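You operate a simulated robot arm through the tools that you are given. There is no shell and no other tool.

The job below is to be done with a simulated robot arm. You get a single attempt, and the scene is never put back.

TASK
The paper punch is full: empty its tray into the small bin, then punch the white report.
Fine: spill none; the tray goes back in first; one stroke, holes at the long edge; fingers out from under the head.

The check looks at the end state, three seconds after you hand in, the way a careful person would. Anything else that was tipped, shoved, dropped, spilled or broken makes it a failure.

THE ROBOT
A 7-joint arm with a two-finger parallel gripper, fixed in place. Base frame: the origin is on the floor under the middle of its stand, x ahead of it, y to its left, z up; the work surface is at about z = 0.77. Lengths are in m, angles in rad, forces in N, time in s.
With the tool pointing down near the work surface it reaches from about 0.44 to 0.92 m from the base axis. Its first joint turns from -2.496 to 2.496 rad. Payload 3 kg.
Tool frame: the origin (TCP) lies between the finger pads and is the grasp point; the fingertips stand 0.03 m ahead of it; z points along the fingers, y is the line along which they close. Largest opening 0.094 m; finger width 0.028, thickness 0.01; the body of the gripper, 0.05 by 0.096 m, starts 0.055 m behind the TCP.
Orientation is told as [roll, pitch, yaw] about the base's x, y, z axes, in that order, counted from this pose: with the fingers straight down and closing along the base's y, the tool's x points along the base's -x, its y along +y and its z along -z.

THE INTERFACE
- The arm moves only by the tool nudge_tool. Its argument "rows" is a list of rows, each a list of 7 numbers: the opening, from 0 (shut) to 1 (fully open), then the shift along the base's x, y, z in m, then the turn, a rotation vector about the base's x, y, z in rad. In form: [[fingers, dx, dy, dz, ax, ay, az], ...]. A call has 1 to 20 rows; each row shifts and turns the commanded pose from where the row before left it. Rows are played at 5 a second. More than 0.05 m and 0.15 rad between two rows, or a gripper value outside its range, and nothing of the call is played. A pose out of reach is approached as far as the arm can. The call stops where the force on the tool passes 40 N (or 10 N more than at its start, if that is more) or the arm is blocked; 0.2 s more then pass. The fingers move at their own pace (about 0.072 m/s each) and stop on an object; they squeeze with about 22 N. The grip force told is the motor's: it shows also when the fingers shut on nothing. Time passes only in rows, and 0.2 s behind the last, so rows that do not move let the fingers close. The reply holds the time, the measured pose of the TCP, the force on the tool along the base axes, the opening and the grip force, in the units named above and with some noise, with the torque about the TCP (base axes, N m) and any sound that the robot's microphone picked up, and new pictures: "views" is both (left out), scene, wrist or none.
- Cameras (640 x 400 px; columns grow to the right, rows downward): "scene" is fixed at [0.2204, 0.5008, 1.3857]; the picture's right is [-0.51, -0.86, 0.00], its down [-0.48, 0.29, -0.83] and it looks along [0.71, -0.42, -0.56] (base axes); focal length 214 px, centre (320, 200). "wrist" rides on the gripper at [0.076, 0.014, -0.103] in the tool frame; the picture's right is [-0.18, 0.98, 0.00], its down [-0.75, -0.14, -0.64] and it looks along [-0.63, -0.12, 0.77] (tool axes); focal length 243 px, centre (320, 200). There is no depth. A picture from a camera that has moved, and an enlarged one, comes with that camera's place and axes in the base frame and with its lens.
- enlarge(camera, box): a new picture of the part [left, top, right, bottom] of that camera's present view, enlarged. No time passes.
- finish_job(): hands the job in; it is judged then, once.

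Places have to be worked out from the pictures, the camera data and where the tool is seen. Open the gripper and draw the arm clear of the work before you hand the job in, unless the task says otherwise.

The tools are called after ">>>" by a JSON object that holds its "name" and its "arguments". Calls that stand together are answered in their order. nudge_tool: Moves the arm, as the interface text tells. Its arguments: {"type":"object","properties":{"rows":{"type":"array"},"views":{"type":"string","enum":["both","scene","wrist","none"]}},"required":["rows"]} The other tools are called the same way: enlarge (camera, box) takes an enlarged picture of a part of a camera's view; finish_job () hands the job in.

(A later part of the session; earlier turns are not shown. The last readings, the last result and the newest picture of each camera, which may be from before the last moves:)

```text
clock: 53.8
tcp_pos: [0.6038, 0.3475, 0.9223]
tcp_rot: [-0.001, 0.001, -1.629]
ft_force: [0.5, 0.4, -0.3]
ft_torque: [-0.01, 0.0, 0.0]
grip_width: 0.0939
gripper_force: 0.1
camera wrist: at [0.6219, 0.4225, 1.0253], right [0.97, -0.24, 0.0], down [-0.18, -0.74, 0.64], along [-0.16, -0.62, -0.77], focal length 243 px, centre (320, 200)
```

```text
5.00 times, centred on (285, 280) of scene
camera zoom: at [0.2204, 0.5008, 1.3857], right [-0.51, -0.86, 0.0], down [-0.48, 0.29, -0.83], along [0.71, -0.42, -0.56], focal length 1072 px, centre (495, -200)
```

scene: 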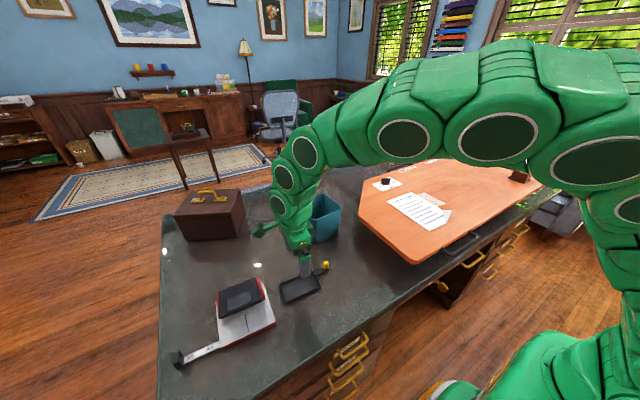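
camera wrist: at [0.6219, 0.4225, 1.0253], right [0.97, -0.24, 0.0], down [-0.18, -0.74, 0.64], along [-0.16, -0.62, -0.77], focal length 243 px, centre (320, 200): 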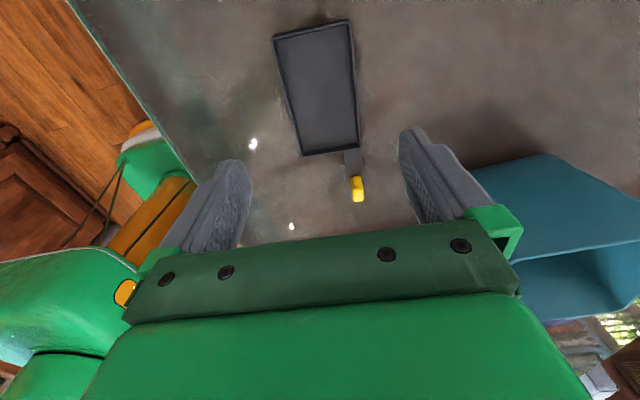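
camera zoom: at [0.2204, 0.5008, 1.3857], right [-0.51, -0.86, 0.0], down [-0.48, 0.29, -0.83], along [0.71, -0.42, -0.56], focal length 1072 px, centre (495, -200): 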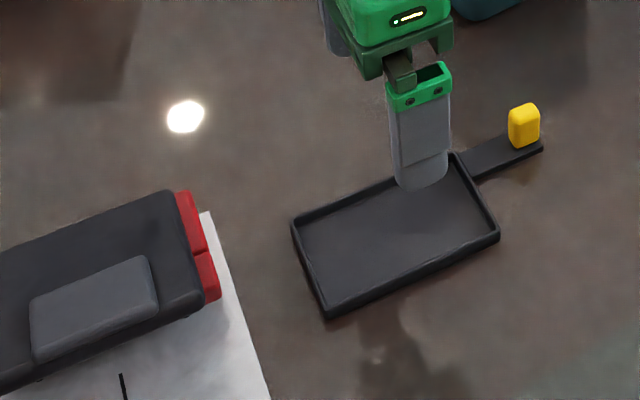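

The tray is back on the desk, but comparing views it sits about 3–4 mm further +x than when it came out, because the grip centred it. I'll move above the tab, staying on the original draw-out line, so that gripping it re-centres the tray on the slot.

>>> {"name": "nudge_tool", "arguments": {"rows": [[1, 0.004, -0.025, 0, 0, 0, 0], [0.6, 0.004, -0.025, 0, 0, 0, 0], [0.5, 0.004, -0.025, 0, 0, 0, 0], [0.5, 0.0043, -0.025, 0, 0, 0, 0], [0.5, 0, 0, -0.03, 0, 0, 0], [0.5, 0, 0, -0.03, 0, 0, 0], [0.5, 0, 0, 0, 0, 0, 0]], "views": "both"}}

>>> {"name": "enlarge", "arguments": {"camera": "wrist", "box": [180, 0, 460, 220]}}

>>> {"name": "enlarge", "arguments": {"camera": "scene", "box": [200, 240, 340, 340]}}

```text
clock: 55.4
tcp_pos: [0.6196, 0.248, 0.8644]
tcp_rot: [0.0, 0.001, -1.629]
ft_force: [-0.7, 0.0, -0.2]
ft_torque: [0.0, -0.02, -0.03]
grip_width: 0.0473
gripper_force: 0.1
camera wrist: at [0.6394, 0.3222, 0.9679], right [0.97, -0.24, 0.0], down [-0.18, -0.74, 0.64], along [-0.16, -0.62, -0.77], focal length 243 px, centre (320, 200)
```

scene: 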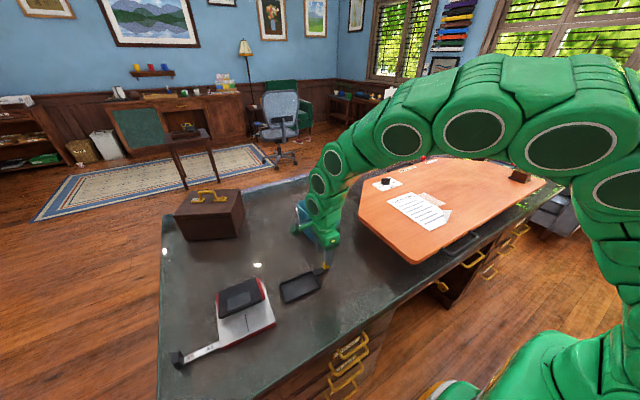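
wrist: 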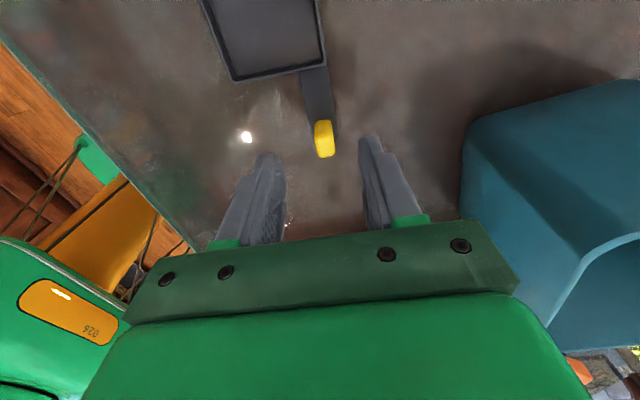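

```text
1.82 times, centred on (320, 110) of wrist
camera zoom: at [0.6394, 0.3222, 0.9679], right [0.97, -0.24, 0.0], down [-0.18, -0.74, 0.64], along [-0.16, -0.62, -0.77], focal length 441 px, centre (320, 364)
```

zoom: 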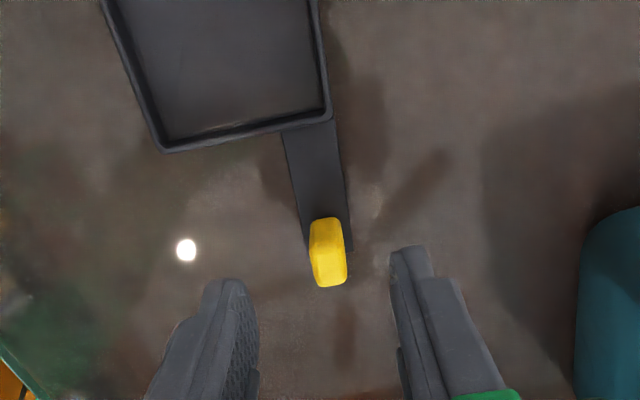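

```text
4.00 times, centred on (270, 290) of scene
camera zoom: at [0.2204, 0.5008, 1.3857], right [-0.51, -0.86, 0.0], down [-0.48, 0.29, -0.83], along [0.71, -0.42, -0.56], focal length 858 px, centre (520, -160)
```

zoom: 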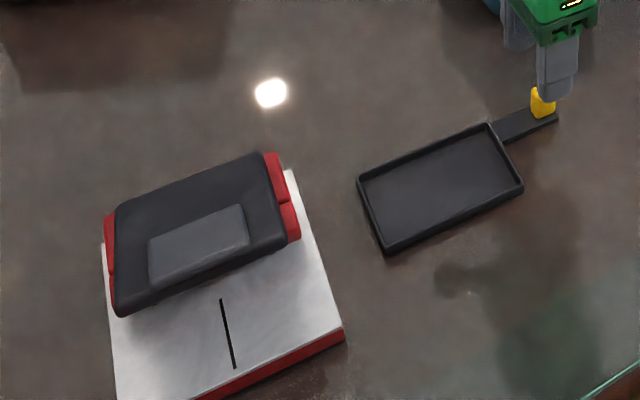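

The tab is about 3.8 mm to +x of the draw-out line. I'll grip it where it is, then slide it back 3.8 mm onto the line before pushing it in.

>>> {"name": "nudge_tool", "arguments": {"rows": [[0.5, 0.0038, 0, -0.02, 0, 0, 0], [0.5, 0, 0, -0.018, 0, 0, 0], [0.5, 0, 0, -0.0075, 0, 0, 0], [0.3, 0, 0, 0, 0, 0, 0], [0.2, 0, 0, 0, 0, 0, 0], [0.0, 0, 0, 0, 0, 0, 0], [0.0, 0, 0, 0, 0, 0, 0], [0.0, -0.0019, 0, 0, 0, 0, 0], [0.0, -0.0019, 0, 0, 0, 0, 0], [0.0, 0, 0, 0, 0, 0, 0]], "views": "both"}}

>>> {"name": "enlarge", "arguments": {"camera": "wrist", "box": [180, 0, 460, 200]}}

>>> {"name": "enlarge", "arguments": {"camera": "scene", "box": [200, 240, 340, 340]}}

```text
clock: 57.6
tcp_pos: [0.6202, 0.2482, 0.8187]
tcp_rot: [0.0, 0.001, -1.63]
ft_force: [-0.8, -0.1, 0.6]
ft_torque: [-0.03, 0.04, -0.02]
grip_width: 0.0132
gripper_force: 22.3
camera wrist: at [0.6393, 0.3232, 0.9223], right [0.97, -0.24, 0.0], down [-0.19, -0.74, 0.64], along [-0.16, -0.62, -0.77], focal length 243 px, centre (320, 200)
```

scene: 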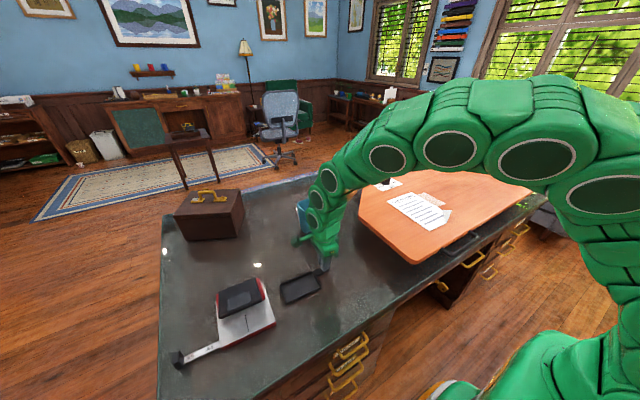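
wrist: 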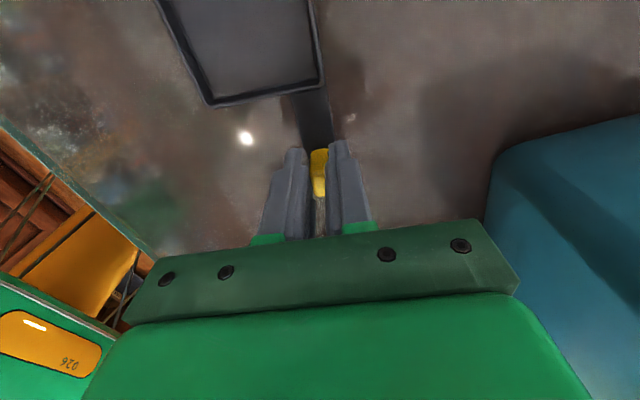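

```text
2.00 times, centred on (320, 100) of wrist
camera zoom: at [0.6393, 0.3232, 0.9223], right [0.97, -0.24, 0.0], down [-0.19, -0.74, 0.64], along [-0.16, -0.62, -0.77], focal length 485 px, centre (320, 400)
```

zoom: 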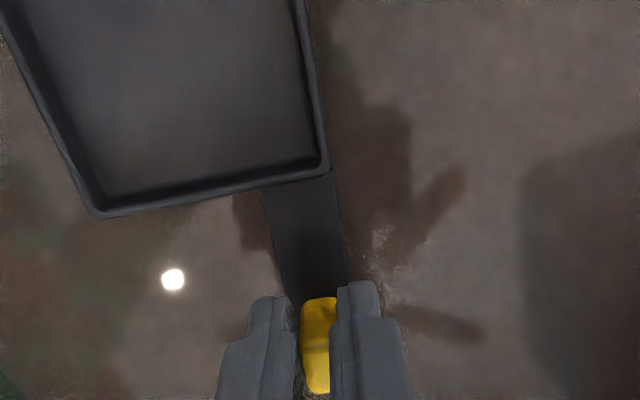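

```text
4.00 times, centred on (270, 290) of scene
camera zoom: at [0.2204, 0.5008, 1.3857], right [-0.51, -0.86, 0.0], down [-0.48, 0.29, -0.83], along [0.71, -0.42, -0.56], focal length 858 px, centre (520, -160)
```

zoom: 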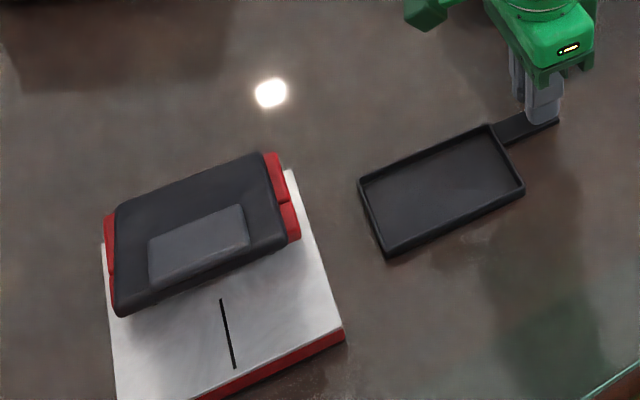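

The tray is gripped again, yawed about -0.064, parallel to the slot and back on its line. I'll push it toward the slot entrance and check the alignment there.

>>> {"name": "nudge_tool", "arguments": {"rows": [[0, 0.0003, 0.005, 0, 0, 0, 0], [0, 0.0006, 0.01, 0, 0, 0, 0], [0, 0.0006, 0.01, 0, 0, 0, 0], [0, 0.0006, 0.01, 0, 0, 0, 0], [0, 0.0003, 0.005, 0, 0, 0, 0]], "views": "both"}}

>>> {"name": "enlarge", "arguments": {"camera": "scene", "box": [210, 250, 320, 330]}}

>>> {"name": "enlarge", "arguments": {"camera": "wrist", "box": [180, 0, 460, 200]}}

```text
clock: 58.8
tcp_pos: [0.6237, 0.2875, 0.8183]
tcp_rot: [0.0, 0.0, -1.63]
ft_force: [-0.3, -4.7, 9.7]
ft_torque: [-0.02, 0.0, -0.03]
grip_width: 0.0132
gripper_force: 21.9
camera wrist: at [0.6429, 0.3629, 0.9222], right [0.97, -0.24, 0.0], down [-0.19, -0.74, 0.64], along [-0.15, -0.62, -0.77], focal length 243 px, centre (320, 200)
```

scene: 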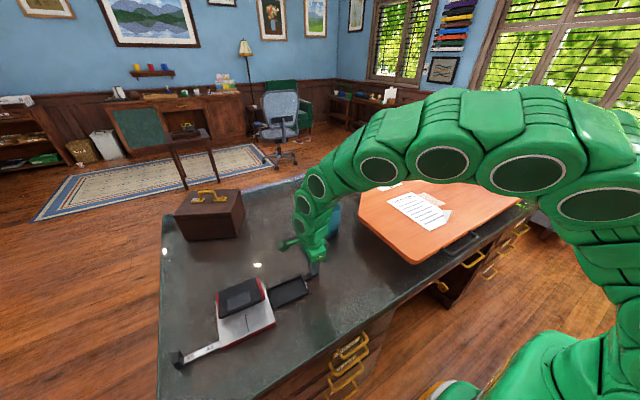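
wrist: 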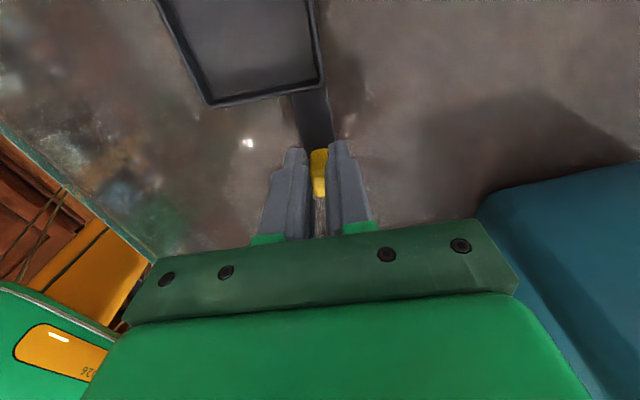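

```text
5.00 times, centred on (265, 290) of scene
camera zoom: at [0.2204, 0.5008, 1.3857], right [-0.51, -0.86, 0.0], down [-0.48, 0.29, -0.83], along [0.71, -0.42, -0.56], focal length 1072 px, centre (595, -250)
```

zoom: 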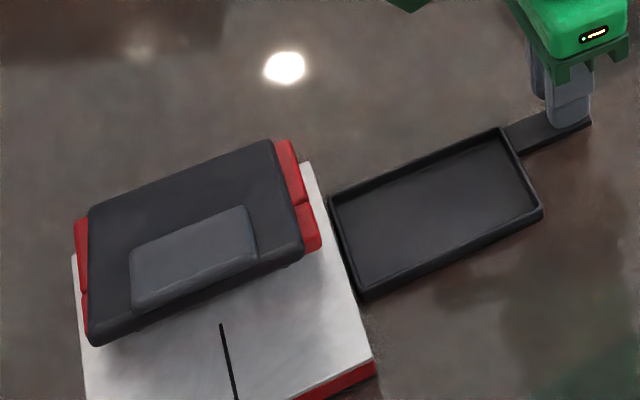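

```text
2.00 times, centred on (320, 100) of wrist
camera zoom: at [0.6429, 0.3629, 0.9222], right [0.97, -0.24, 0.0], down [-0.19, -0.74, 0.64], along [-0.15, -0.62, -0.77], focal length 485 px, centre (320, 400)
```

zoom: 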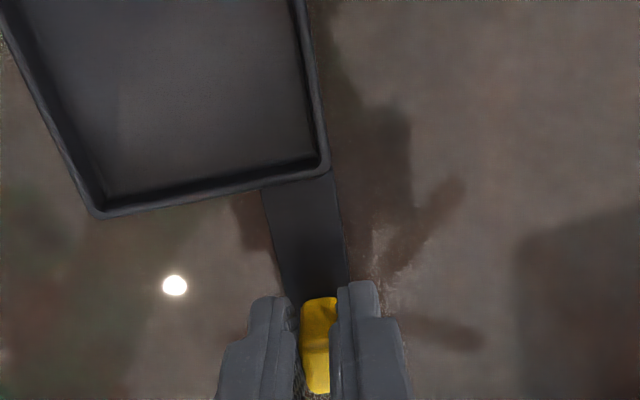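

There is now -4.7 N in y and +9.7 N in z, so the tray's far end seems to be meeting the lip of the punch's base floor. I'll zoom in before doing anything more.

>>> {"name": "enlarge", "arguments": {"camera": "scene", "box": [255, 270, 305, 315]}}

>>> {"name": "enlarge", "arguments": {"camera": "scene", "box": [285, 255, 330, 295]}}

```text
8.89 times, centred on (280, 292) of scene
camera zoom: at [0.2204, 0.5008, 1.3857], right [-0.51, -0.86, 0.0], down [-0.48, 0.29, -0.83], along [0.71, -0.42, -0.56], focal length 1906 px, centre (676, -622)
```

zoom: 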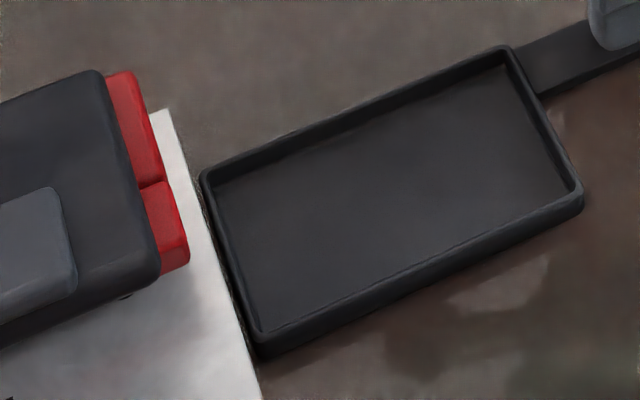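

```text
10.00 times, centred on (308, 275) of scene
camera zoom: at [0.2204, 0.5008, 1.3857], right [-0.51, -0.86, 0.0], down [-0.48, 0.29, -0.83], along [0.71, -0.42, -0.56], focal length 2145 px, centre (445, -550)
```

zoom: 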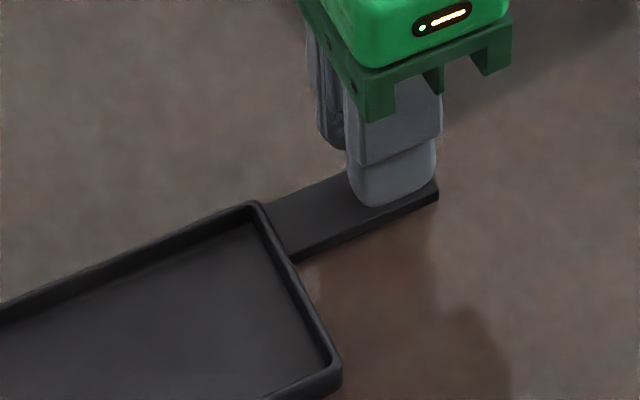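

The far end sits right at the slot mouth and the punch hasn't moved. I'll back off a few millimetres, raise the tool 3 mm with a slight nose-up tilt so the far end can clear the base lip, and check that the tray follows.

>>> {"name": "nudge_tool", "arguments": {"rows": [[0, -0.0004, -0.006, 0, 0, 0, 0], [0, 0, 0, 0.001, 0.01, -0.0006, 0], [0, 0, 0, 0.001, 0.01, -0.0006, 0], [0, 0, 0, 0.001, 0.005, -0.0003, 0], [0, 0, 0, 0, 0, 0, 0]], "views": "both"}}

>>> {"name": "enlarge", "arguments": {"camera": "scene", "box": [255, 270, 305, 315]}}

>>> {"name": "enlarge", "arguments": {"camera": "scene", "box": [285, 255, 330, 295]}}

>>> {"name": "enlarge", "arguments": {"camera": "wrist", "box": [180, 0, 460, 200]}}

```text
clock: 60.0
tcp_pos: [0.6223, 0.2824, 0.8212]
tcp_rot: [0.0, 0.024, -1.629]
ft_force: [-0.1, -0.3, -0.5]
ft_torque: [-0.02, -0.02, 0.01]
grip_width: 0.0131
gripper_force: 21.8
camera wrist: at [0.6421, 0.3545, 0.9267], right [0.97, -0.24, 0.0], down [-0.19, -0.76, 0.62], along [-0.15, -0.6, -0.78], focal length 243 px, centre (320, 200)
```

scene: 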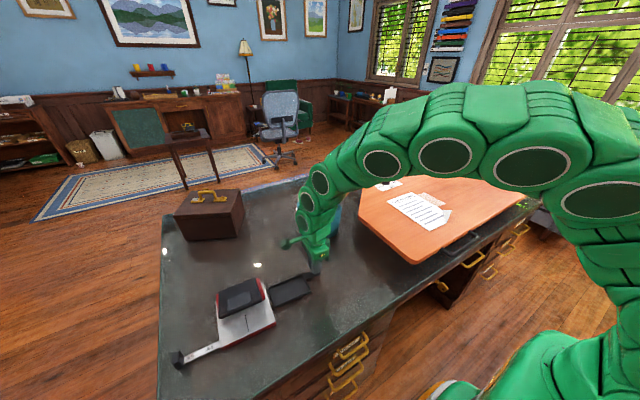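
wrist: 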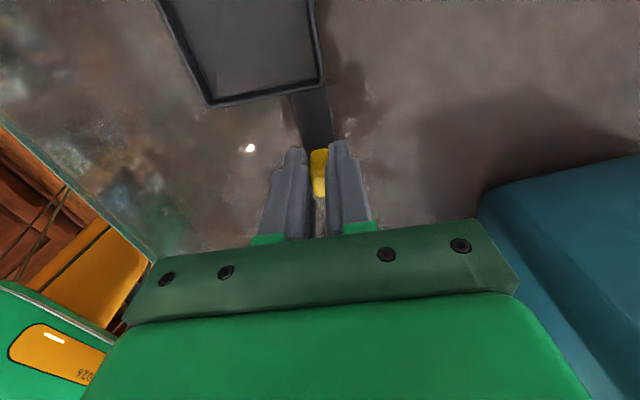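

```text
8.89 times, centred on (280, 292) of scene
camera zoom: at [0.2204, 0.5008, 1.3857], right [-0.51, -0.86, 0.0], down [-0.48, 0.29, -0.83], along [0.71, -0.42, -0.56], focal length 1906 px, centre (676, -622)
```

zoom: 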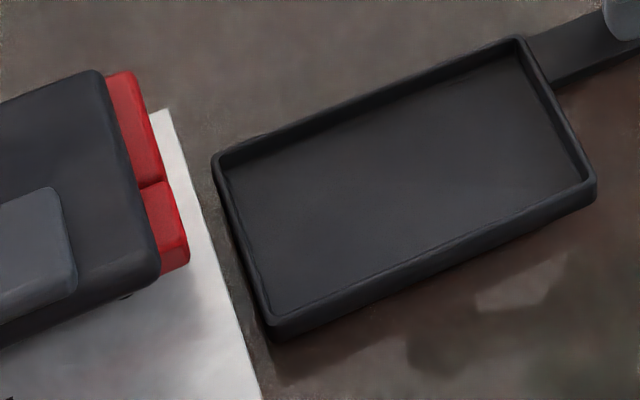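

```text
10.00 times, centred on (308, 275) of scene
camera zoom: at [0.2204, 0.5008, 1.3857], right [-0.51, -0.86, 0.0], down [-0.48, 0.29, -0.83], along [0.71, -0.42, -0.56], focal length 2145 px, centre (445, -550)
```

zoom: 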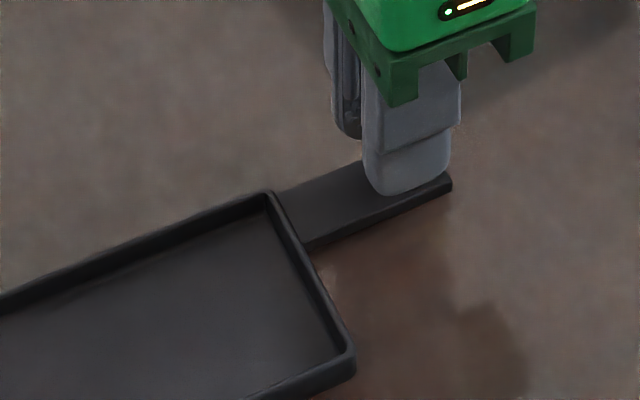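

```text
2.00 times, centred on (320, 100) of wrist
camera zoom: at [0.6421, 0.3545, 0.9267], right [0.97, -0.24, 0.0], down [-0.19, -0.76, 0.62], along [-0.15, -0.6, -0.78], focal length 485 px, centre (320, 400)
```

zoom: 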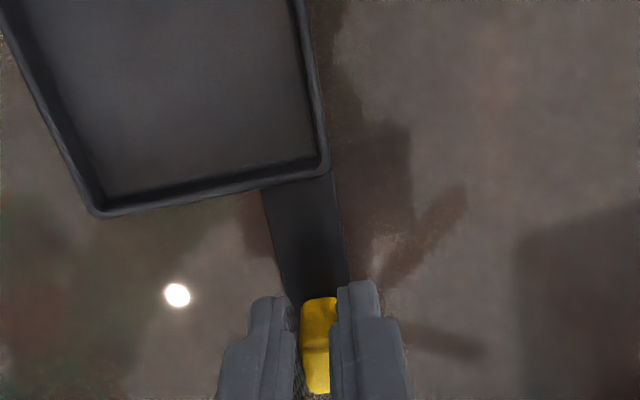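

The empty tray follows the tool rigidly. The nose is now a bit too high for the slot, so I'll reduce the tilt and advance slowly while watching the forces.

>>> {"name": "nudge_tool", "arguments": {"rows": [[0, 0, 0, -0.0003, -0.01, 0.0006, 0], [0, 0, 0, 0, -0.007, 0.0004, 0], [0, 0.0003, 0.005, 0, 0, 0, 0], [0, 0.0003, 0.005, 0, 0, 0, 0], [0, 0, 0, 0, 0, 0, 0]], "views": "scene"}}

>>> {"name": "enlarge", "arguments": {"camera": "scene", "box": [255, 270, 305, 315]}}

```text
clock: 61.2
tcp_pos: [0.6241, 0.2921, 0.8205]
tcp_rot: [0.0, 0.008, -1.63]
ft_force: [0.0, 0.1, -0.6]
ft_torque: [-0.03, -0.01, -0.03]
grip_width: 0.0133
gripper_force: 21.6
```

scene: 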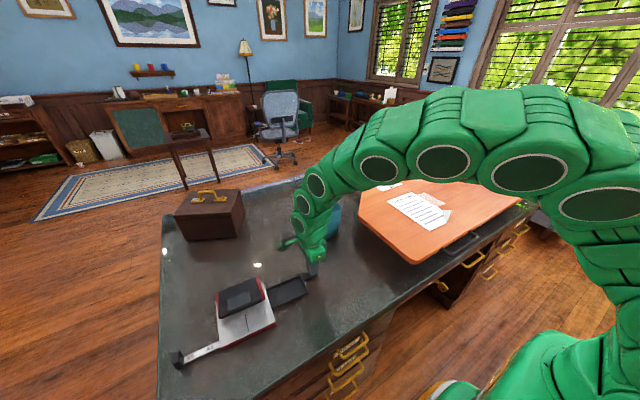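

```text
8.89 times, centred on (280, 292) of scene
camera zoom: at [0.2204, 0.5008, 1.3857], right [-0.51, -0.86, 0.0], down [-0.48, 0.29, -0.83], along [0.71, -0.42, -0.56], focal length 1906 px, centre (676, -622)
```

zoom: 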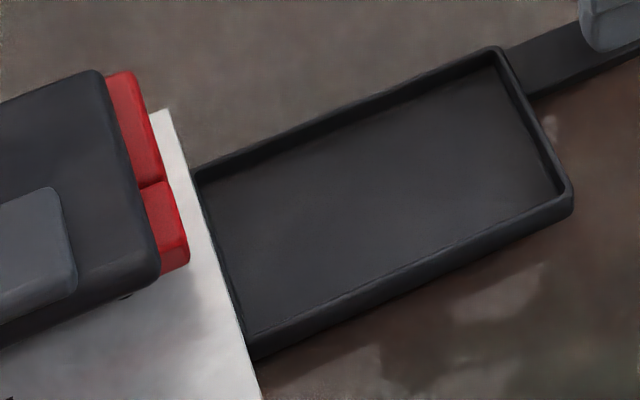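

It has entered under the plate with no resistance. I'll keep sliding it in, in stages.

>>> {"name": "nudge_tool", "arguments": {"rows": [[0, 0.0003, 0.005, 0, 0, 0, 0], [0, 0.0006, 0.01, 0, 0, 0, 0], [0, 0.0006, 0.01, 0, 0, 0, 0], [0, 0.0003, 0.005, 0, 0, 0, 0]], "views": "none"}}

```text
clock: 62.2
tcp_pos: [0.6257, 0.3224, 0.8209]
tcp_rot: [-0.001, 0.009, -1.63]
ft_force: [-0.2, 1.1, 0.6]
ft_torque: [-0.04, -0.01, 0.0]
grip_width: 0.0133
gripper_force: 22.1
```

The forces remain near zero, so I'll continue the insertion.

>>> {"name": "nudge_tool", "arguments": {"rows": [[0, 0.0003, 0.005, 0, 0, 0, 0], [0, 0.0006, 0.01, 0, 0, 0, 0], [0, 0.0006, 0.01, 0, 0, 0, 0], [0, 0.0006, 0.01, 0, 0, 0, 0], [0, 0.0003, 0.005, 0, 0, 0, 0]], "views": "scene"}}

>>> {"name": "enlarge", "arguments": {"camera": "scene", "box": [240, 265, 300, 315]}}

```text
clock: 63.4
tcp_pos: [0.6275, 0.3623, 0.8209]
tcp_rot: [0.0, 0.009, -1.631]
ft_force: [0.1, 0.6, -0.1]
ft_torque: [-0.05, -0.02, -0.01]
grip_width: 0.0132
gripper_force: 22.0
```

scene: 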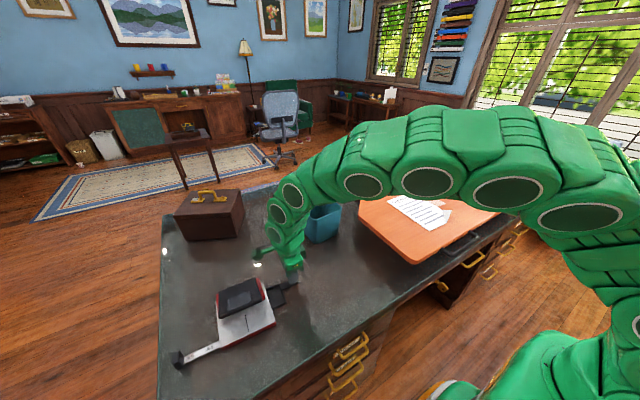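

```text
8.00 times, centred on (270, 290) of scene
camera zoom: at [0.2204, 0.5008, 1.3857], right [-0.51, -0.86, 0.0], down [-0.48, 0.29, -0.83], along [0.71, -0.42, -0.56], focal length 1716 px, centre (720, -520)
```

zoom: 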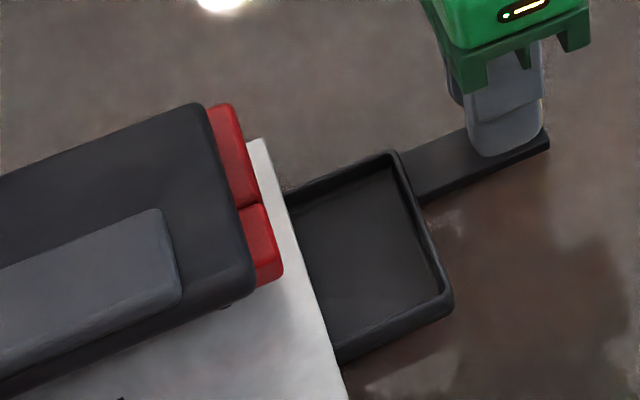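

About 60% of the tray is in and it's still free. I'll continue to nearly home.

>>> {"name": "nudge_tool", "arguments": {"rows": [[0, 0.0003, 0.005, 0, 0, 0, 0], [0, 0.0006, 0.01, 0, 0, 0, 0], [0, 0.0006, 0.01, 0, 0, 0, 0], [0, 0.0005, 0.008, 0, 0, 0, 0], [0, 0.0003, 0.005, 0, 0, 0, 0], [0, 0, 0, 0, 0, 0, 0]], "views": "both"}}

>>> {"name": "enlarge", "arguments": {"camera": "scene", "box": [240, 265, 300, 315]}}

>>> {"name": "enlarge", "arguments": {"camera": "wrist", "box": [220, 0, 440, 200]}}

```text
clock: 64.8
tcp_pos: [0.63, 0.3995, 0.8211]
tcp_rot: [0.0, 0.009, -1.63]
ft_force: [0.9, 0.0, 0.8]
ft_torque: [0.07, -0.02, -0.05]
grip_width: 0.0131
gripper_force: 21.3
camera wrist: at [0.6489, 0.4739, 0.9255], right [0.97, -0.24, 0.0], down [-0.19, -0.75, 0.64], along [-0.15, -0.62, -0.77], focal length 243 px, centre (320, 200)
```

scene: 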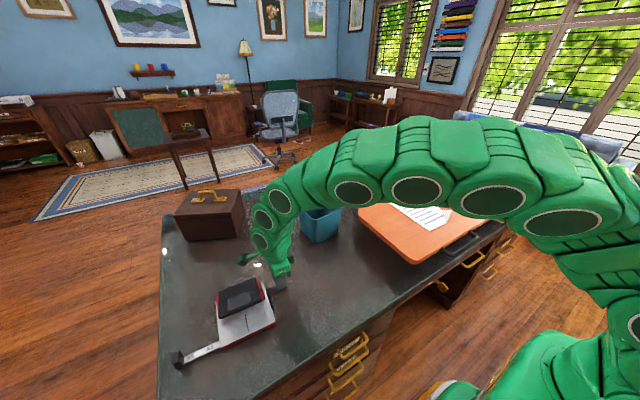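
wrist: 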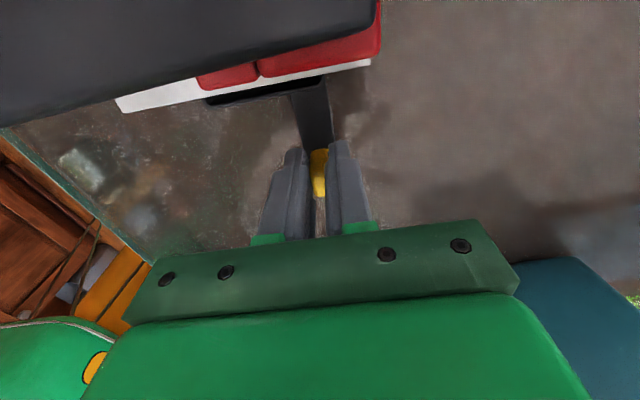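

```text
8.00 times, centred on (270, 290) of scene
camera zoom: at [0.2204, 0.5008, 1.3857], right [-0.51, -0.86, 0.0], down [-0.48, 0.29, -0.83], along [0.71, -0.42, -0.56], focal length 1716 px, centre (720, -520)
```

zoom: 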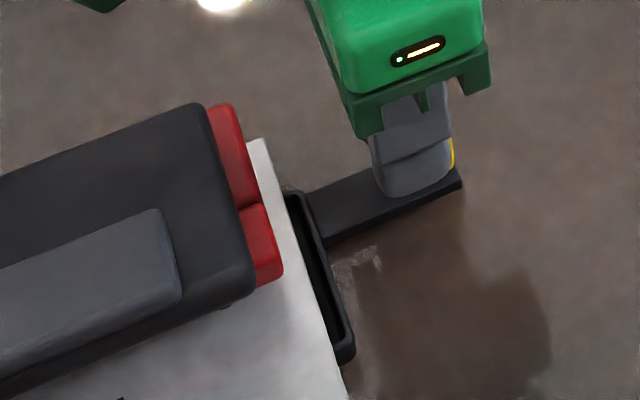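

```text
2.00 times, centred on (330, 100) of wrist
camera zoom: at [0.6489, 0.4739, 0.9255], right [0.97, -0.24, 0.0], down [-0.19, -0.75, 0.64], along [-0.15, -0.62, -0.77], focal length 485 px, centre (300, 400)
```

zoom: 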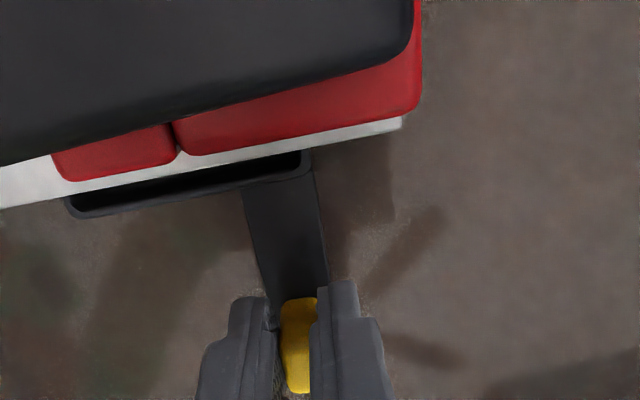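

Only about 1.3 cm of tray is left protruding. I'll push the last stretch in small steps, watching for the end stop.

>>> {"name": "nudge_tool", "arguments": {"rows": [[0, 0.0003, 0.005, 0, 0, 0, 0], [0, 0.0002, 0.004, 0, 0, 0, 0], [0, 0.0001, 0.002, 0, 0, 0, 0], [0, 0, 0, 0, 0, 0, 0]], "views": "wrist"}}

>>> {"name": "enlarge", "arguments": {"camera": "scene", "box": [240, 265, 300, 315]}}

>>> {"name": "enlarge", "arguments": {"camera": "wrist", "box": [220, 0, 440, 200]}}

```text
clock: 65.8
tcp_pos: [0.6302, 0.4118, 0.8204]
tcp_rot: [0.001, 0.009, -1.626]
ft_force: [0.5, -1.3, -0.3]
ft_torque: [-0.02, -0.01, -0.01]
grip_width: 0.0131
gripper_force: 22.0
camera wrist: at [0.6488, 0.4862, 0.9244], right [0.97, -0.24, 0.0], down [-0.18, -0.75, 0.63], along [-0.15, -0.62, -0.77], focal length 243 px, centre (320, 200)
```

wrist: 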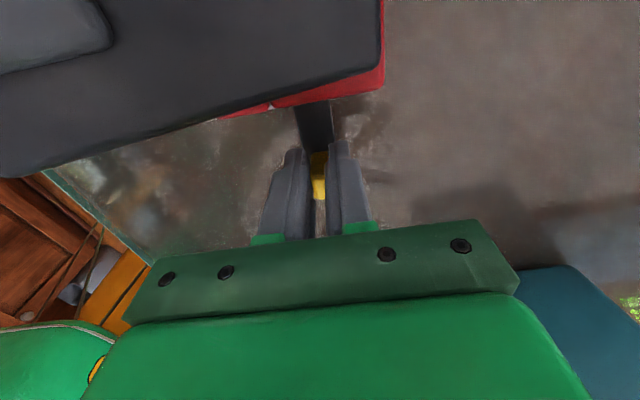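

```text
8.00 times, centred on (270, 290) of scene
camera zoom: at [0.2204, 0.5008, 1.3857], right [-0.51, -0.86, 0.0], down [-0.48, 0.29, -0.83], along [0.71, -0.42, -0.56], focal length 1716 px, centre (720, -520)
```

zoom: 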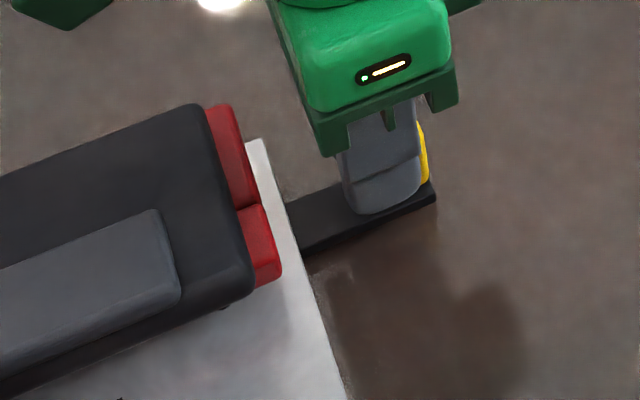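

```text
2.00 times, centred on (330, 100) of wrist
camera zoom: at [0.6488, 0.4862, 0.9244], right [0.97, -0.24, 0.0], down [-0.18, -0.75, 0.63], along [-0.15, -0.62, -0.77], focal length 485 px, centre (300, 400)
```

zoom: 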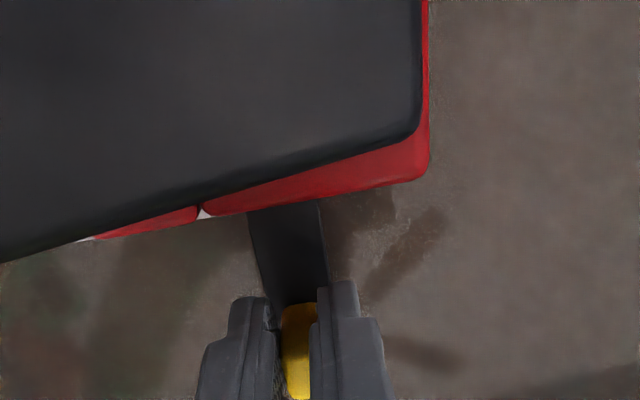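

Compared with the initial picture, the bar end still stands about 4–5 mm further out. I'll nudge it in further in 1.5 mm steps, watching the force.

>>> {"name": "nudge_tool", "arguments": {"rows": [[0, 0.0001, 0.0015, 0, 0, 0, 0], [0, 0.0001, 0.0015, 0, 0, 0, 0], [0, 0.0001, 0.001, 0, 0, 0, 0], [0, 0, 0, 0, 0, 0, 0]], "views": "scene"}}

>>> {"name": "enlarge", "arguments": {"camera": "scene", "box": [240, 265, 300, 315]}}

```text
clock: 66.8
tcp_pos: [0.6307, 0.4141, 0.8221]
tcp_rot: [0.0, 0.008, -1.631]
ft_force: [0.0, -1.3, -2.8]
ft_torque: [-0.43, 0.02, -0.01]
grip_width: 0.0131
gripper_force: 22.4
```

scene: 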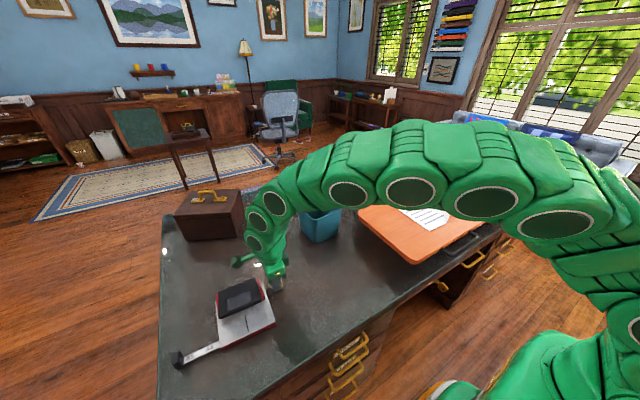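

```text
8.00 times, centred on (270, 290) of scene
camera zoom: at [0.2204, 0.5008, 1.3857], right [-0.51, -0.86, 0.0], down [-0.48, 0.29, -0.83], along [0.71, -0.42, -0.56], focal length 1716 px, centre (720, -520)
```

zoom: 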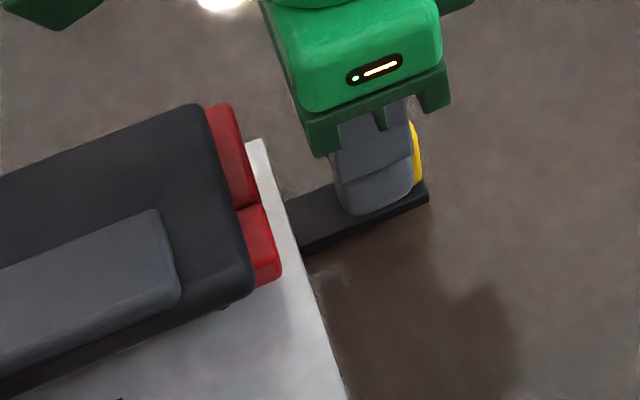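

The bar end is nearly at its original place. A -2.8 N force at the far end suggests the residual nose-up tilt is touching, so I'll level the tool and push the last 1.5 mm.

>>> {"name": "nudge_tool", "arguments": {"rows": [[0, 0, 0, -0.0004, -0.008, 0.0005, 0], [0, 0, 0, -0.0004, 0, 0, 0], [0, 0.0001, 0.001, 0, 0, 0, 0], [0, 0.0001, 0.001, 0, 0, 0, 0], [0, 0, 0, 0, 0, 0, 0]], "views": "scene"}}

>>> {"name": "enlarge", "arguments": {"camera": "scene", "box": [240, 265, 300, 315]}}

```text
clock: 68.0
tcp_pos: [0.6319, 0.4155, 0.82]
tcp_rot: [0.002, 0.0, -1.63]
ft_force: [0.7, -4.6, 6.8]
ft_torque: [-0.04, 0.0, 0.0]
grip_width: 0.0132
gripper_force: 22.3
```

scene: 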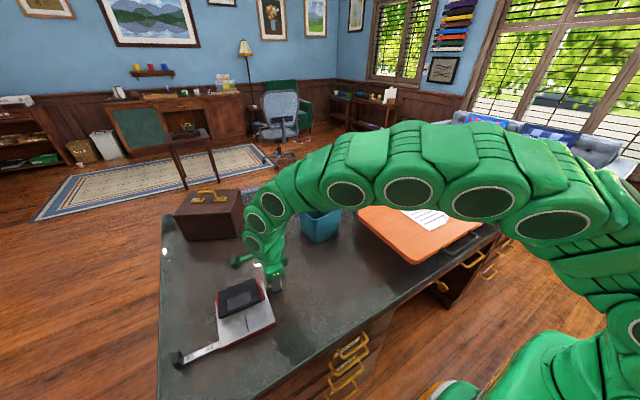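

```text
8.00 times, centred on (270, 290) of scene
camera zoom: at [0.2204, 0.5008, 1.3857], right [-0.51, -0.86, 0.0], down [-0.48, 0.29, -0.83], along [0.71, -0.42, -0.56], focal length 1716 px, centre (720, -520)
```

zoom: 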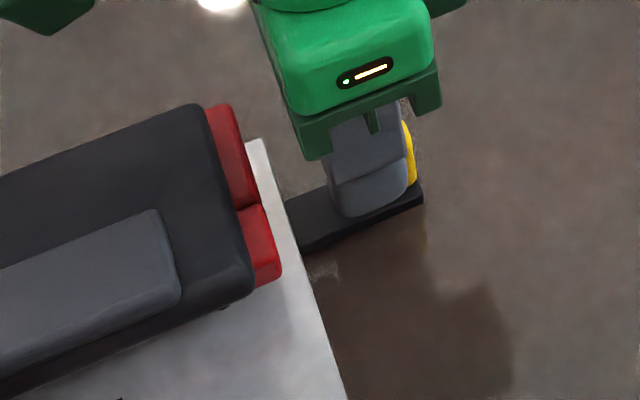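

The bar end is back at its starting position and the -4.6 N reaction shows the tray is seated. I'll release the tab and rise.

>>> {"name": "nudge_tool", "arguments": {"rows": [[0.2, 0, 0, 0, 0, 0, 0], [0.4, 0, 0, 0, 0, 0, 0], [0.5, 0, 0, 0, 0, 0, 0], [0.5, 0, 0, 0.01, 0, 0, 0], [0.5, 0, 0, 0.03, 0, 0, 0], [0.5, 0, 0, 0.04, 0, 0, 0], [0.5, 0, -0.01, 0.04, 0, 0, 0], [0.5, 0, -0.03, 0.03, 0, 0, 0]], "views": "both"}}

>>> {"name": "enlarge", "arguments": {"camera": "scene", "box": [200, 250, 310, 340]}}

>>> {"name": "enlarge", "arguments": {"camera": "wrist", "box": [200, 0, 440, 160]}}

```text
clock: 69.8
tcp_pos: [0.6316, 0.3762, 0.9728]
tcp_rot: [-0.003, -0.001, -1.629]
ft_force: [0.1, 0.1, -0.2]
ft_torque: [-0.01, -0.04, -0.02]
grip_width: 0.0468
gripper_force: 0.0
camera wrist: at [0.65, 0.4515, 1.0753], right [0.97, -0.24, 0.0], down [-0.18, -0.74, 0.64], along [-0.16, -0.62, -0.77], focal length 243 px, centre (320, 200)
```

scene: 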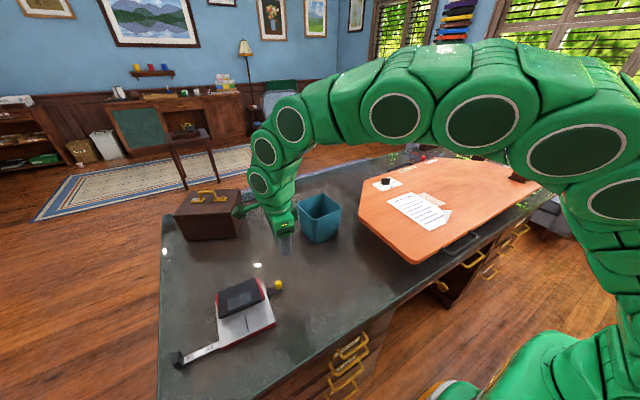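
wrist: 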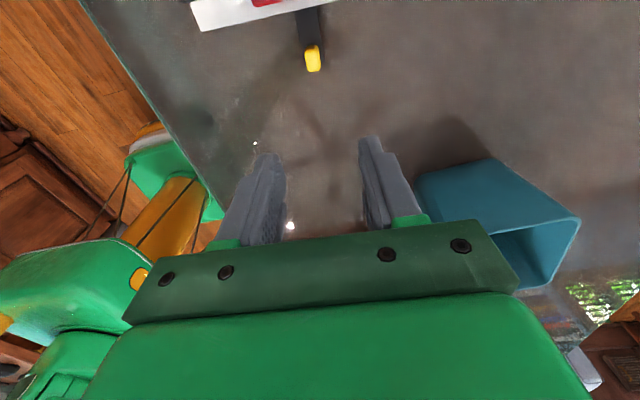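

```text
4.44 times, centred on (255, 295) of scene
camera zoom: at [0.2204, 0.5008, 1.3857], right [-0.51, -0.86, 0.0], down [-0.48, 0.29, -0.83], along [0.71, -0.42, -0.56], focal length 953 px, centre (609, -222)
```

zoom: 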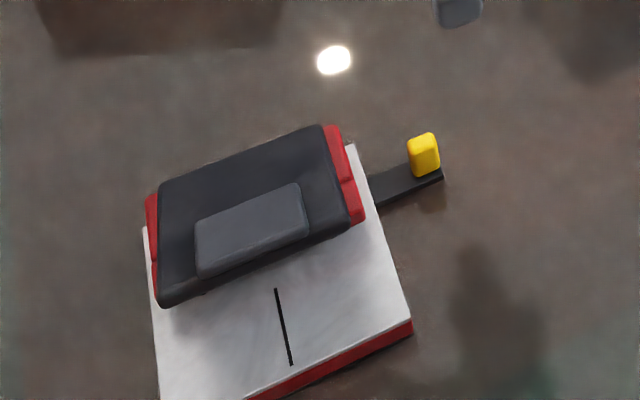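

```text
2.50 times, centred on (320, 80) of wrist
camera zoom: at [0.65, 0.4515, 1.0753], right [0.97, -0.24, 0.0], down [-0.18, -0.74, 0.64], along [-0.16, -0.62, -0.77], focal length 606 px, centre (320, 500)
```

zoom: 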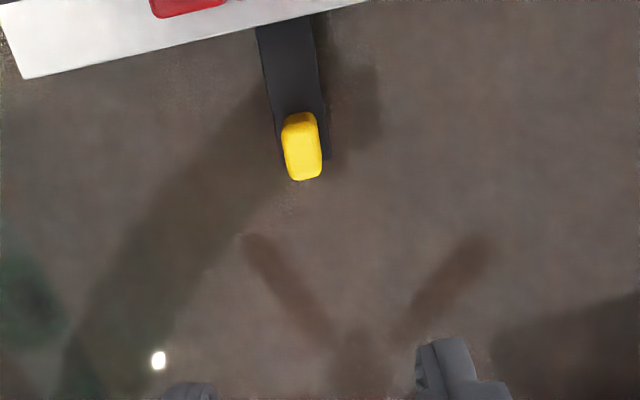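

The tray is back in place (bar end matches the initial image) and the punch hasn't moved. Next is the report: I'll fly high over to its upturned corner near (0.51, -0.24), turning the wrist toward yaw +2.36, because that orientation should let me carry the page round to the punch within the joint range.

>>> {"name": "nudge_tool", "arguments": {"rows": [[0.5, -0.004, -0.01, 0.02, 0, 0, 0.148], [0.5, -0.004, -0.022, 0.02, 0, 0, 0.148], [0.5, -0.004, -0.022, 0.02, 0, 0, 0.148], [0.5, -0.004, -0.022, 0.02, 0, 0, 0.148], [0.5, -0.004, -0.022, 0.02, 0, 0, 0.148], [0.5, -0.004, -0.022, 0.01, 0, 0, 0.148], [0.5, -0.004, -0.022, 0, 0, 0, 0.148], [0.5, -0.004, -0.022, 0, 0, 0, 0.148], [0.5, -0.004, -0.022, 0, 0, 0, 0.148], [0.5, -0.004, -0.022, 0, 0, 0, 0.148], [0.5, -0.004, -0.022, 0, 0, 0, 0.148], [0.5, -0.004, -0.022, 0, 0, 0, 0.148], [0.5, -0.004, -0.022, 0, 0, 0, 0.148], [0.5, -0.004, -0.022, 0, 0, 0, 0.148]], "views": "both"}}

```text
clock: 72.8
tcp_pos: [0.5747, 0.0799, 1.0803]
tcp_rot: [-0.002, -0.001, 0.444]
ft_force: [0.3, 0.0, 1.2]
ft_torque: [-0.01, -0.01, 0.03]
grip_width: 0.047
gripper_force: 0.0
camera wrist: at [0.5009, 0.0606, 1.184], right [-0.26, 0.97, 0.0], down [0.74, 0.2, 0.64], along [0.62, 0.17, -0.77], focal length 243 px, centre (320, 200)
```

scene: 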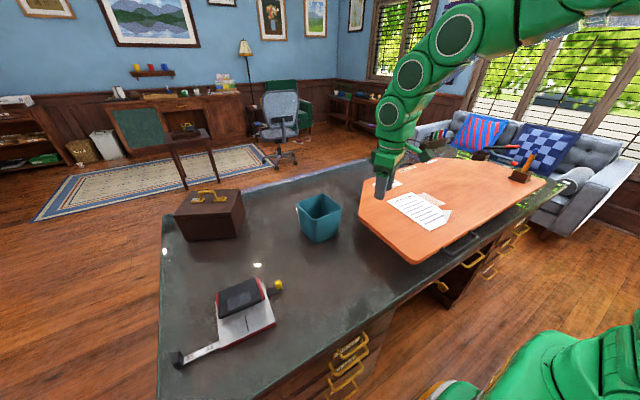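
wrist: 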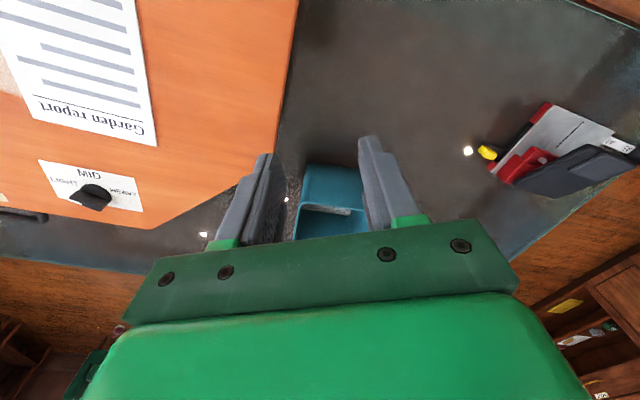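

Next I'll continue toward the report and finish the yaw to +2.356, checking that the arm really reaches it.

>>> {"name": "nudge_tool", "arguments": {"rows": [[0.5, -0.0042, -0.0231, 0, 0, 0, 0.1472], [0.5, -0.0042, -0.0231, 0, 0, 0, 0.1472], [0.5, -0.0042, -0.0231, 0, 0, 0, 0.1472], [0.5, -0.0042, -0.0231, 0, 0, 0, 0.1472], [0.5, -0.0042, -0.0231, 0, 0, 0, 0.1472], [0.5, -0.0042, -0.0231, 0, 0, 0, 0.1472], [0.5, -0.0042, -0.0231, 0, 0, 0, 0.1472], [0.5, -0.0042, -0.0231, 0, 0, 0, 0.1472], [0.5, -0.0042, -0.0231, 0, 0, 0, 0.1472], [0.5, -0.0042, -0.0231, 0, 0, 0, 0.1472], [0.5, -0.0042, -0.0231, 0, 0, 0, 0.1472], [0.5, -0.0042, -0.0231, 0, 0, 0, 0.1472], [0.5, -0.0042, -0.0231, 0, 0, 0, 0.1472]], "views": "both"}}

```text
clock: 75.6
tcp_pos: [0.5206, -0.2207, 1.0807]
tcp_rot: [-0.001, -0.002, 2.357]
ft_force: [0.4, 0.6, 0.8]
ft_torque: [0.0, 0.0, -0.01]
grip_width: 0.0471
gripper_force: 0.0
camera wrist: at [0.5648, -0.2845, 1.1834], right [-0.82, -0.57, 0.0], down [-0.43, 0.63, 0.64], along [-0.36, 0.53, -0.77], focal length 243 px, centre (320, 200)
```

scene: 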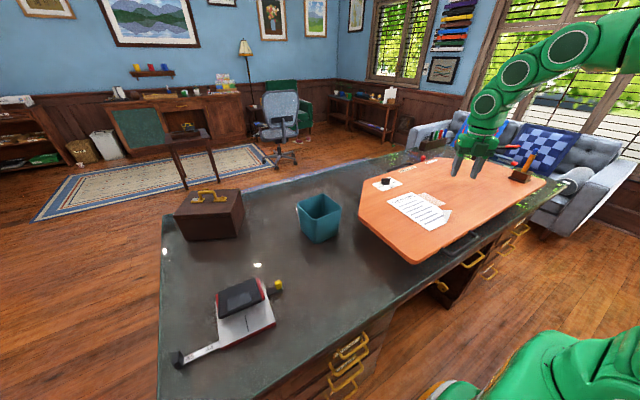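
wrist: 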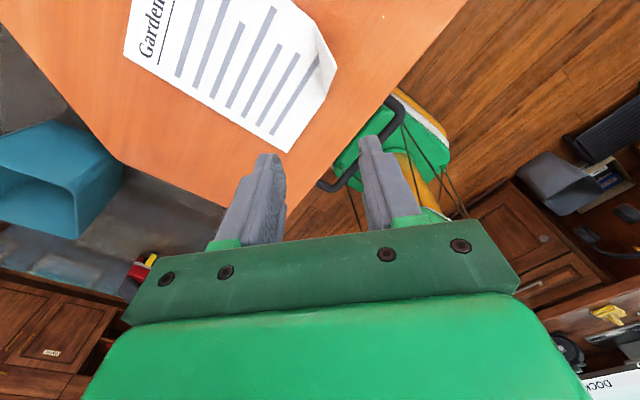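

Yaw 2.357 is reachable here. I'll enlarge both views to work out the upturned corner's geometry.

>>> {"name": "enlarge", "arguments": {"camera": "wrist", "box": [240, 0, 380, 160]}}

>>> {"name": "enlarge", "arguments": {"camera": "scene", "box": [380, 180, 465, 240]}}

>>> {"name": "enlarge", "arguments": {"camera": "wrist", "box": [100, 0, 350, 160]}}

```text
2.50 times, centred on (310, 80) of wrist
camera zoom: at [0.5648, -0.2845, 1.1834], right [-0.82, -0.57, 0.0], down [-0.43, 0.63, 0.64], along [-0.36, 0.53, -0.77], focal length 606 px, centre (345, 500)
```

zoom: 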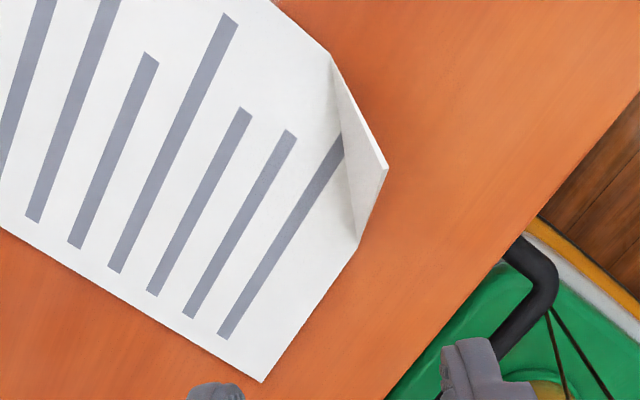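

```text
6.67 times, centred on (422, 210) of scene
camera zoom: at [0.2204, 0.5008, 1.3857], right [-0.51, -0.86, 0.0], down [-0.48, 0.29, -0.83], along [0.71, -0.42, -0.56], focal length 1430 px, centre (-363, 133)
```

zoom: 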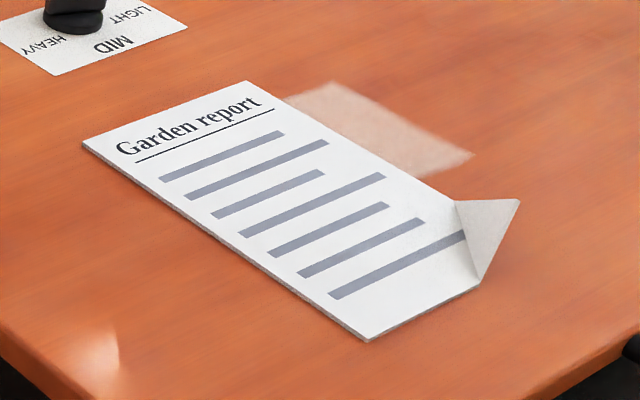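

```text
2.50 times, centred on (225, 80) of wrist
camera zoom: at [0.5648, -0.2845, 1.1834], right [-0.82, -0.57, 0.0], down [-0.43, 0.63, 0.64], along [-0.36, 0.53, -0.77], focal length 606 px, centre (558, 500)
```

zoom: 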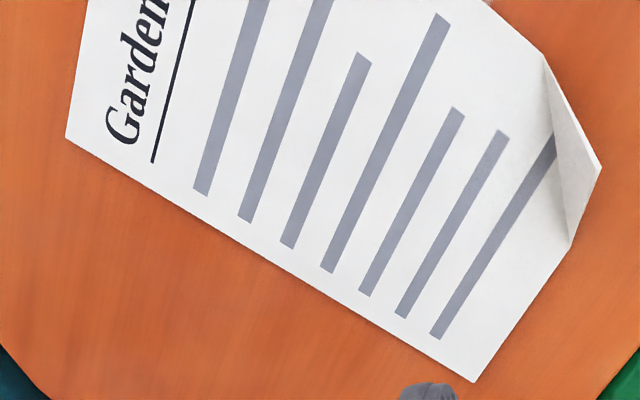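

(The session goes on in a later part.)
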